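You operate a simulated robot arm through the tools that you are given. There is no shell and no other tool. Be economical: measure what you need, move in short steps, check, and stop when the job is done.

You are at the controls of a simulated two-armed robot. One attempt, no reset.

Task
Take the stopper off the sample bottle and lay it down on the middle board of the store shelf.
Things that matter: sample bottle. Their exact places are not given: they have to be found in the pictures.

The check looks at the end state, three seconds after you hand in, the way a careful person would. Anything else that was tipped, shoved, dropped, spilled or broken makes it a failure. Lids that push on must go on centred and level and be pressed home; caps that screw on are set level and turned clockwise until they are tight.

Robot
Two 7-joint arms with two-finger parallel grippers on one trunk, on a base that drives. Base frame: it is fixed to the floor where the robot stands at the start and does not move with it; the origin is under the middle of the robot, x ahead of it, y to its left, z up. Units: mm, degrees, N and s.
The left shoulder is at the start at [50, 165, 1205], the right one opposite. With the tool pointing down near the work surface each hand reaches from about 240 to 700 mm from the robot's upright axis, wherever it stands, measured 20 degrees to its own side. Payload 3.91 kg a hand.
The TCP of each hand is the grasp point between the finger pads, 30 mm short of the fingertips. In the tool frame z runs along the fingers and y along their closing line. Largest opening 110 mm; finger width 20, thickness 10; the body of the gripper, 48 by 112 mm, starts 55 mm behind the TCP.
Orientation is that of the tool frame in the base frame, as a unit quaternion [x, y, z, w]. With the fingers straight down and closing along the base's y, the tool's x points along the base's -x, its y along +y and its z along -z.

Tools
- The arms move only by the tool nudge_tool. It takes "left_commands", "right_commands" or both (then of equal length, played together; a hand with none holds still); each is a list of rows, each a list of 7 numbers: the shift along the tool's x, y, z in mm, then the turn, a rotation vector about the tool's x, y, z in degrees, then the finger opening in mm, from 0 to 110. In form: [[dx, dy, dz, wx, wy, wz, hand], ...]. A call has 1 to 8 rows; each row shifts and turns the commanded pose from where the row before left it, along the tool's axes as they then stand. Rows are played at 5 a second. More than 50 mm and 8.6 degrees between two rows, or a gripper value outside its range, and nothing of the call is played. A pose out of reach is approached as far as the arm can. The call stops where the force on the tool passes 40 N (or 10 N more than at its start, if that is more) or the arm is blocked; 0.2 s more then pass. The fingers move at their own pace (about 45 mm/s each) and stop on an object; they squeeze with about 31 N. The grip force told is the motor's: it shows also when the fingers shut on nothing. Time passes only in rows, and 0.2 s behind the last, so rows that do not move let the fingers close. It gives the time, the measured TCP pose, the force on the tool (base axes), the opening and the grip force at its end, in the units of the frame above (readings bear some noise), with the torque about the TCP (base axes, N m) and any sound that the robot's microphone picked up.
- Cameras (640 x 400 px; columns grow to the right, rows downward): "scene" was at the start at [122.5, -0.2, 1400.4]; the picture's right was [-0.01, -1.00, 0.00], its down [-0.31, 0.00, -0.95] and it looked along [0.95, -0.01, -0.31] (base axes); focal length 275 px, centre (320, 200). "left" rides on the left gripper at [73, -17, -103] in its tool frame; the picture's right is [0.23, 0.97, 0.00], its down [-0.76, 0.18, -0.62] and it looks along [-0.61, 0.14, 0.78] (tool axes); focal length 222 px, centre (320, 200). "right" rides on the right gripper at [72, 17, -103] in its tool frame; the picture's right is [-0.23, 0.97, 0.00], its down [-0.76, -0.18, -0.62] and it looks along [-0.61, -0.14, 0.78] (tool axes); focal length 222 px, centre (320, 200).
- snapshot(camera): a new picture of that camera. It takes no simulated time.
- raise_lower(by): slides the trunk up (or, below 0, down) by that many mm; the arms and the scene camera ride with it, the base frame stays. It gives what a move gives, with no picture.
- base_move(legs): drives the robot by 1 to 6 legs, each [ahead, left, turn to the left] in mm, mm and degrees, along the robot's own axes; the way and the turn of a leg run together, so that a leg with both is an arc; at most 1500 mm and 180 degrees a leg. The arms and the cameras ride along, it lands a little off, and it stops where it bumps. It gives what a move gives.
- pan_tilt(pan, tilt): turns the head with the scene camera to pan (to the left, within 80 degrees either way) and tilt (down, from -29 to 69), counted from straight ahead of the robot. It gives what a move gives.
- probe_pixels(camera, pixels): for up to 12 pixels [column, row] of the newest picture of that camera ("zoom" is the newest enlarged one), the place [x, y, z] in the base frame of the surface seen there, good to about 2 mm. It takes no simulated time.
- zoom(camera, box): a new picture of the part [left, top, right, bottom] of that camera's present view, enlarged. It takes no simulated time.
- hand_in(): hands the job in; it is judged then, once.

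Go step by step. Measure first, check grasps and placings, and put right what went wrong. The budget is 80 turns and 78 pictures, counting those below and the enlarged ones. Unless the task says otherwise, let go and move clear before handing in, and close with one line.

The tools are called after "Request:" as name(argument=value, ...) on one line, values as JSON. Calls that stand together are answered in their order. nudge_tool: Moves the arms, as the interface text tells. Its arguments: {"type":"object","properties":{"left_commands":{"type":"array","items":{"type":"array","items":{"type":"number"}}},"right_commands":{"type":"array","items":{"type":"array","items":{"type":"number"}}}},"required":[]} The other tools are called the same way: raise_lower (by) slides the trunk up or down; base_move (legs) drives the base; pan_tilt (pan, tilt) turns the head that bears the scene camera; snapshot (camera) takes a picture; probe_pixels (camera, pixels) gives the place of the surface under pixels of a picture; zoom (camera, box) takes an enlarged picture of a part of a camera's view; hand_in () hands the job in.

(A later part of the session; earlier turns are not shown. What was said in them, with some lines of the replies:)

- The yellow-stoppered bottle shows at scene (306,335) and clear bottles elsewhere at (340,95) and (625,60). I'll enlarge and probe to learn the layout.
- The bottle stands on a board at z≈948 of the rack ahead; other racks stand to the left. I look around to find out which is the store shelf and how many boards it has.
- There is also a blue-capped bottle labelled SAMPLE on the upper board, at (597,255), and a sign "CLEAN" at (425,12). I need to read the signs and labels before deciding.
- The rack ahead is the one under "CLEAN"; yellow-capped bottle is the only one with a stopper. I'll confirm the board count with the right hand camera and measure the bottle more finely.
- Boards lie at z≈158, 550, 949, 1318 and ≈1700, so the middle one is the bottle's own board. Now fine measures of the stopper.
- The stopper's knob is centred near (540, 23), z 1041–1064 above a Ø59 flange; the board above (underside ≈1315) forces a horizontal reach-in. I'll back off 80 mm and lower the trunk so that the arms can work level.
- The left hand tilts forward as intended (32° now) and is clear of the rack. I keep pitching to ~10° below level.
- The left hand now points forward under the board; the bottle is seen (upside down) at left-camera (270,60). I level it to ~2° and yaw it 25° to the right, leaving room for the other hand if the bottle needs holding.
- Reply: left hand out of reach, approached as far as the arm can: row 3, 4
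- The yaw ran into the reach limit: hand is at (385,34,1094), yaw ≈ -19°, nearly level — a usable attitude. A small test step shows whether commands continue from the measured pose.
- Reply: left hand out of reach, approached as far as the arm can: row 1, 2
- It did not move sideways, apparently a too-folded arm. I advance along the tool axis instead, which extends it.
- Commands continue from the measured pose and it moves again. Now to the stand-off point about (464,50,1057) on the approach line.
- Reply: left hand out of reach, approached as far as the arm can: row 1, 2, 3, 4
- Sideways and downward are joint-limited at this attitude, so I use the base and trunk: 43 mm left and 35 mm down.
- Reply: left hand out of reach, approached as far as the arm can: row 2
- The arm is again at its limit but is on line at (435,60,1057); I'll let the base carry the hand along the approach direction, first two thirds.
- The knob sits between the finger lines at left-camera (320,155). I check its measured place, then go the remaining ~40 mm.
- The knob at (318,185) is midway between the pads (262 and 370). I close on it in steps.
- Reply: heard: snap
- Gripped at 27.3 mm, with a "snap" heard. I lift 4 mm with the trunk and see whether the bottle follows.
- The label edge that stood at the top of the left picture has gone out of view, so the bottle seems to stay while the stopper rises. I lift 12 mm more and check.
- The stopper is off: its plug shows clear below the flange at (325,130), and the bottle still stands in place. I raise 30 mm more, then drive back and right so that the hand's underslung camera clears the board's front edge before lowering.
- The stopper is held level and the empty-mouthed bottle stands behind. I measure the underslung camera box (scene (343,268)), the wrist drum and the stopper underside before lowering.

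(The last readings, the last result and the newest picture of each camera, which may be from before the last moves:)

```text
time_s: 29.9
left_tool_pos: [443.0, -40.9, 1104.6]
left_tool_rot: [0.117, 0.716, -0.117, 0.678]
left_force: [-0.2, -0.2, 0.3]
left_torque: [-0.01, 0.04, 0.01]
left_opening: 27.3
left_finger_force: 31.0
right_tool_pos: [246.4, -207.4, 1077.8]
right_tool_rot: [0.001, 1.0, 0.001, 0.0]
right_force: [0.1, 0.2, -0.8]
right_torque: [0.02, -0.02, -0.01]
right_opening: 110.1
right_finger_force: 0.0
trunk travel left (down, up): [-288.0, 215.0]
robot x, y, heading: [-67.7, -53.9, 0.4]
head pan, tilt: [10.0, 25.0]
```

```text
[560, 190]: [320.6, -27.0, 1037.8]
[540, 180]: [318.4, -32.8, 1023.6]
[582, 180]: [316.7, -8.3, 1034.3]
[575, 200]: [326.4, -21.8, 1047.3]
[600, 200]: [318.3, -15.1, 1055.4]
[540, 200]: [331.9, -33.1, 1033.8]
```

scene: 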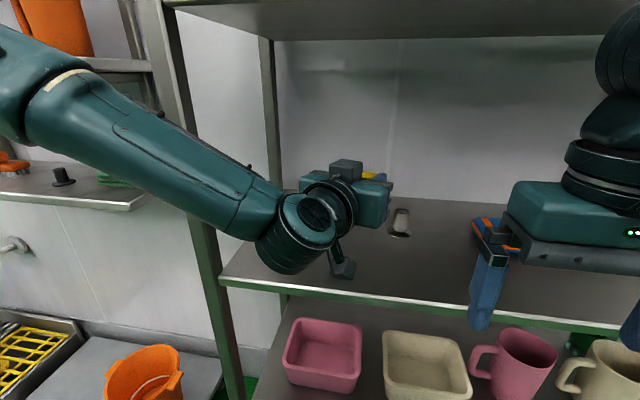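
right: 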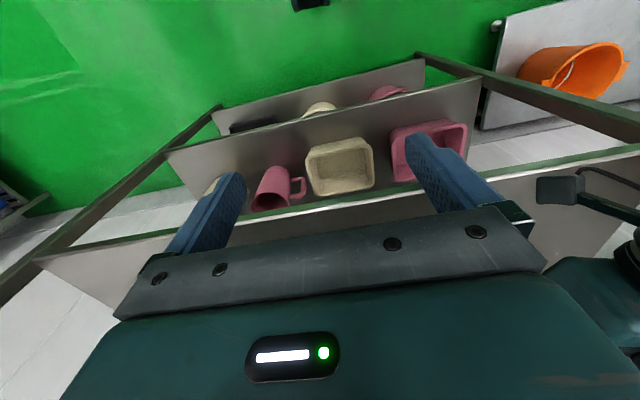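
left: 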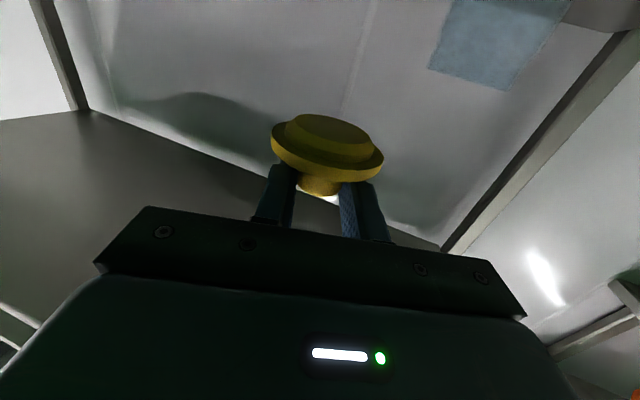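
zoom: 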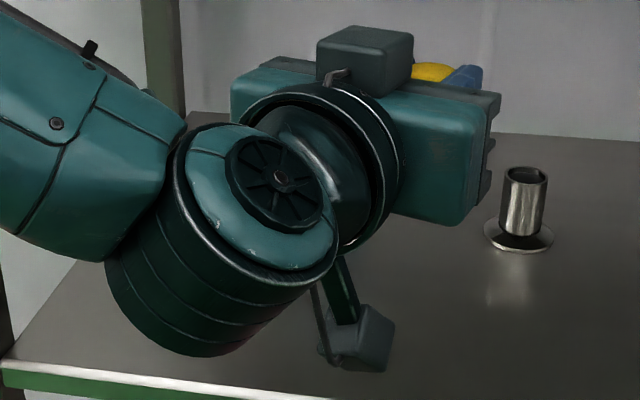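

Plug underside is at z 1074 (30 mm below TCP), so it touches at TCP z ≈ 980; the camera box ends near x 345, ahead of the 370 edge. I go 10 mm further back for margin and lower 112 mm.

Request:
base_move(legs=[[-10, 0, 0]])

Request:
raise_lower(by=-60)

Request:
raise_lower(by=-54)

Request:
snapshot(camera="scene")

Request:
snapshot(camera="left")

```text
time_s: 30.6
left_tool_pos: [433.4, -39.4, 1105.3]
left_tool_rot: [0.115, 0.717, -0.116, 0.678]
left_force: [-1.0, -0.4, 0.2]
left_torque: [0.0, -0.01, -0.01]
left_opening: 27.2
left_finger_force: 31.4
right_tool_pos: [234.7, -206.2, 1077.9]
right_tool_rot: [0.0, 1.0, 0.0, 0.001]
right_force: [-0.1, -0.1, -0.8]
right_torque: [0.01, -0.02, -0.02]
right_opening: 109.9
right_finger_force: 0.1
trunk travel left (down, up): [-288.0, 215.0]
robot x, y, heading: [-82.1, -54.1, 0.1]
head pan, tilt: [10.0, 25.0]
```

```text
time_s: 31.6
left_tool_pos: [433.3, -39.5, 1043.9]
left_tool_rot: [0.116, 0.716, -0.116, 0.678]
left_force: [0.0, -0.1, 0.0]
left_torque: [-0.01, -0.03, 0.01]
left_opening: 27.2
left_finger_force: 31.3
right_tool_pos: [236.4, -206.8, 1017.2]
right_tool_rot: [0.0, 1.0, 0.0, 0.0]
right_force: [0.5, 0.9, 0.8]
right_torque: [-0.01, 0.02, -0.02]
right_opening: 109.9
right_finger_force: 0.1
trunk travel left (down, up): [-228.0, 275.0]
robot x, y, heading: [-81.3, -50.6, -0.1]
head pan, tilt: [10.0, 25.0]
```

```text
time_s: 32.6
left_tool_pos: [434.1, -39.3, 990.4]
left_tool_rot: [0.116, 0.716, -0.116, 0.678]
left_force: [0.0, -0.2, -0.7]
left_torque: [-0.01, 0.01, 0.01]
left_opening: 27.1
left_finger_force: 31.2
right_tool_pos: [237.3, -205.8, 963.6]
right_tool_rot: [0.0, 1.0, 0.001, 0.0]
right_force: [-0.6, 1.3, 0.2]
right_torque: [0.03, -0.05, 0.0]
right_opening: 110.4
right_finger_force: 0.2
trunk travel left (down, up): [-174.0, 329.0]
robot x, y, heading: [-83.3, -52.1, 0.1]
head pan, tilt: [10.0, 25.0]
```

```text
40 pictures are left
```

scene: 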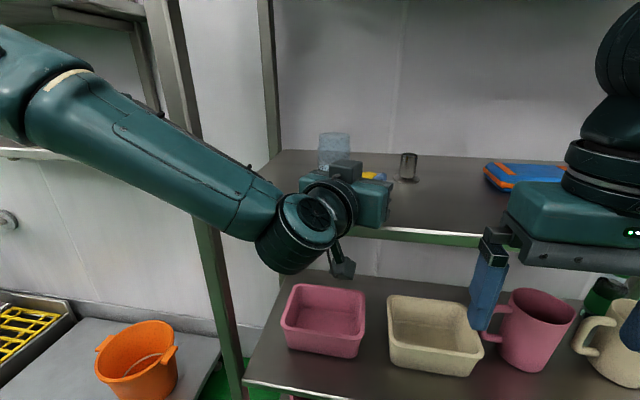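

```text
39 pictures are left
```

left: 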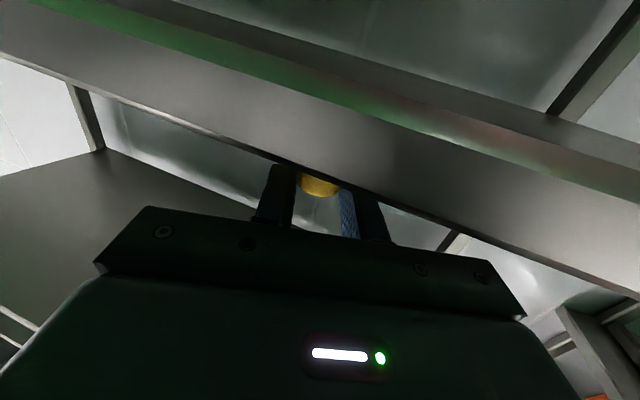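

All clear: the camera now looks from under the front edge and the stopper is ~11 mm above the board. I lower 8 mm, then creep.

Request:
raise_lower(by=-8)

Request:
raise_lower(by=-2)

```text
time_s: 33.2
left_tool_pos: [434.1, -39.3, 982.4]
left_tool_rot: [0.116, 0.716, -0.117, 0.678]
left_force: [0.2, 0.9, -0.4]
left_torque: [0.02, 0.02, -0.02]
left_opening: 27.0
left_finger_force: 30.6
right_tool_pos: [236.3, -206.3, 955.4]
right_tool_rot: [0.0, 1.0, 0.0, 0.0]
right_force: [0.5, 0.3, 0.6]
right_torque: [0.02, 0.03, 0.04]
right_opening: 110.1
right_finger_force: 0.0
trunk travel left (down, up): [-166.0, 337.0]
robot x, y, heading: [-86.2, -57.7, 0.2]
head pan, tilt: [10.0, 25.0]
```

```text
time_s: 33.7
left_tool_pos: [432.6, -39.9, 981.5]
left_tool_rot: [0.115, 0.715, -0.116, 0.679]
left_force: [1.6, -1.6, 6.1]
left_torque: [0.04, -0.1, -0.07]
left_opening: 26.9
left_finger_force: 30.9
right_tool_pos: [237.6, -206.6, 953.1]
right_tool_rot: [0.0, 1.0, 0.0, 0.0]
right_force: [-0.5, 0.2, 0.3]
right_torque: [0.02, 0.03, 0.03]
right_opening: 110.0
right_finger_force: 0.0
trunk travel left (down, up): [-164.0, 339.0]
robot x, y, heading: [-81.1, -53.9, -0.4]
head pan, tilt: [10.0, 25.0]
```

Force rose to 6 N at TCP z 981.5: the plug rests on the board. I open gently.

Request:
nudge_tool(left_commands=[[0, 0, 0, 0, 0, 0, 32], [0, 0, 0, 0, 0, 0, 45], [0, 0, 0, 0, 0, 0, 60], [0, 0, 0, 0, 0, 0, 75], [0, 0, 0, 0, 0, 0, 75]])

Request:
zoom(camera="scene", box=[290, 110, 450, 240])

Request:
snapshot(camera="left")

```text
time_s: 34.9
left_tool_pos: [433.3, -39.6, 981.0]
left_tool_rot: [0.116, 0.716, -0.117, 0.678]
left_force: [0.4, -0.2, 0.0]
left_torque: [0.0, -0.02, 0.02]
left_opening: 74.6
left_finger_force: 0.0
right_tool_pos: [237.2, -206.8, 952.7]
right_tool_rot: [-0.001, 1.0, 0.0, 0.0]
right_force: [0.5, -0.7, 0.2]
right_torque: [0.04, -0.05, 0.0]
right_opening: 110.0
right_finger_force: 0.0
trunk travel left (down, up): [-164.0, 339.0]
robot x, y, heading: [-85.7, -56.1, -0.0]
head pan, tilt: [10.0, 25.0]
```

```text
3.08 times, centred on (370, 175) of scene
```

zoom: 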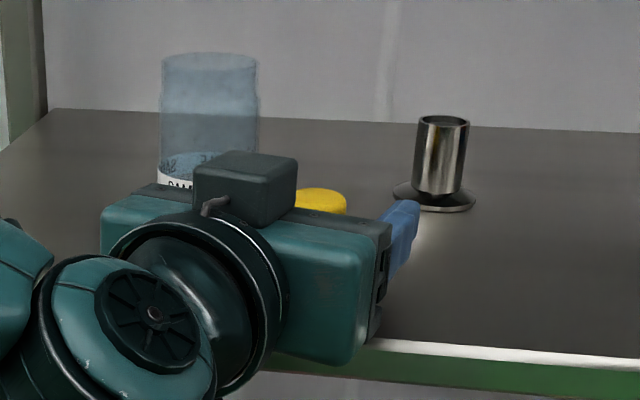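

```text
37 pictures are left
```

left: 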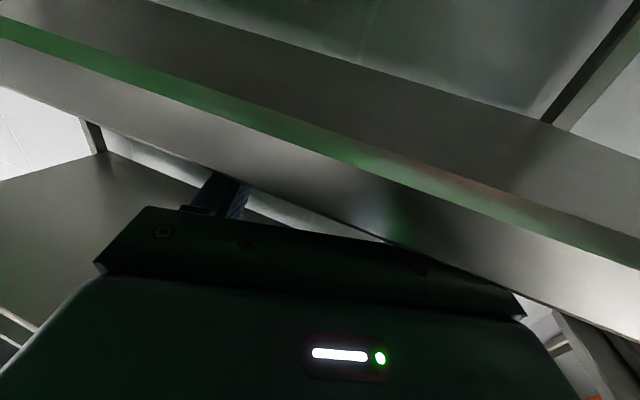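

The fingers are open and the stopper stands. I back straight out along the finger direction with the base.

Request:
base_move(legs=[[-120, 42, 0]])

Request:
snapshot(camera="scene")

Request:
zoom(camera="scene", box=[300, 120, 480, 240])

```text
time_s: 36.2
left_tool_pos: [315.5, 3.7, 979.4]
left_tool_rot: [0.116, 0.716, -0.117, 0.678]
left_force: [0.1, 0.0, -0.6]
left_torque: [-0.01, 0.01, 0.01]
left_opening: 74.9
left_finger_force: 0.0
right_tool_pos: [117.3, -163.3, 952.6]
right_tool_rot: [0.0, 1.0, 0.0, 0.0]
right_force: [0.1, -0.2, -0.6]
right_torque: [-0.01, -0.02, 0.0]
right_opening: 110.0
right_finger_force: 0.1
trunk travel left (down, up): [-164.0, 339.0]
robot x, y, heading: [-196.5, -17.5, -0.2]
head pan, tilt: [10.0, 25.0]
```

```text
36 pictures are left
```

scene: 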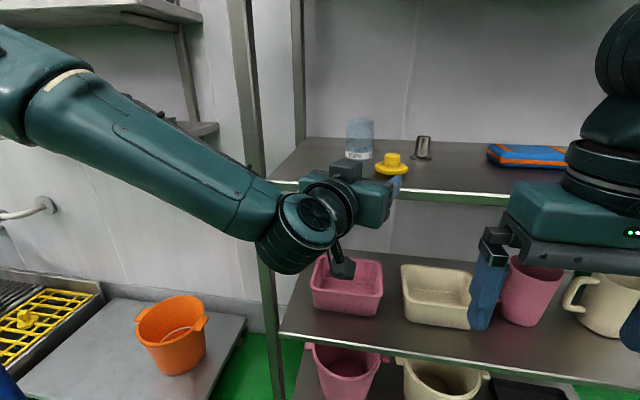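

```text
3.33 times, centred on (390, 180) of scene
```

zoom: 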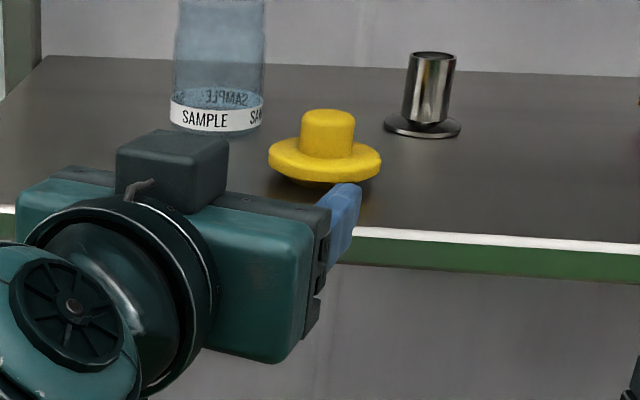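

The stopper stands level on the middle board at zoom (325,150). The open sample bottle still stands where it was, nothing else has moved, and the hands are clear of the rack, so I hand in.

Request:
hand_in()

```text
The job is handed in.
```

The stopper is off the sample bottle and standing upright on the middle board of the store shelf. The bottle is still upright in its place, and both hands are clear. I took the rack under the "CLEAN" sign as the store shelf; its middle board, third of five, is the one the bottle stands on.
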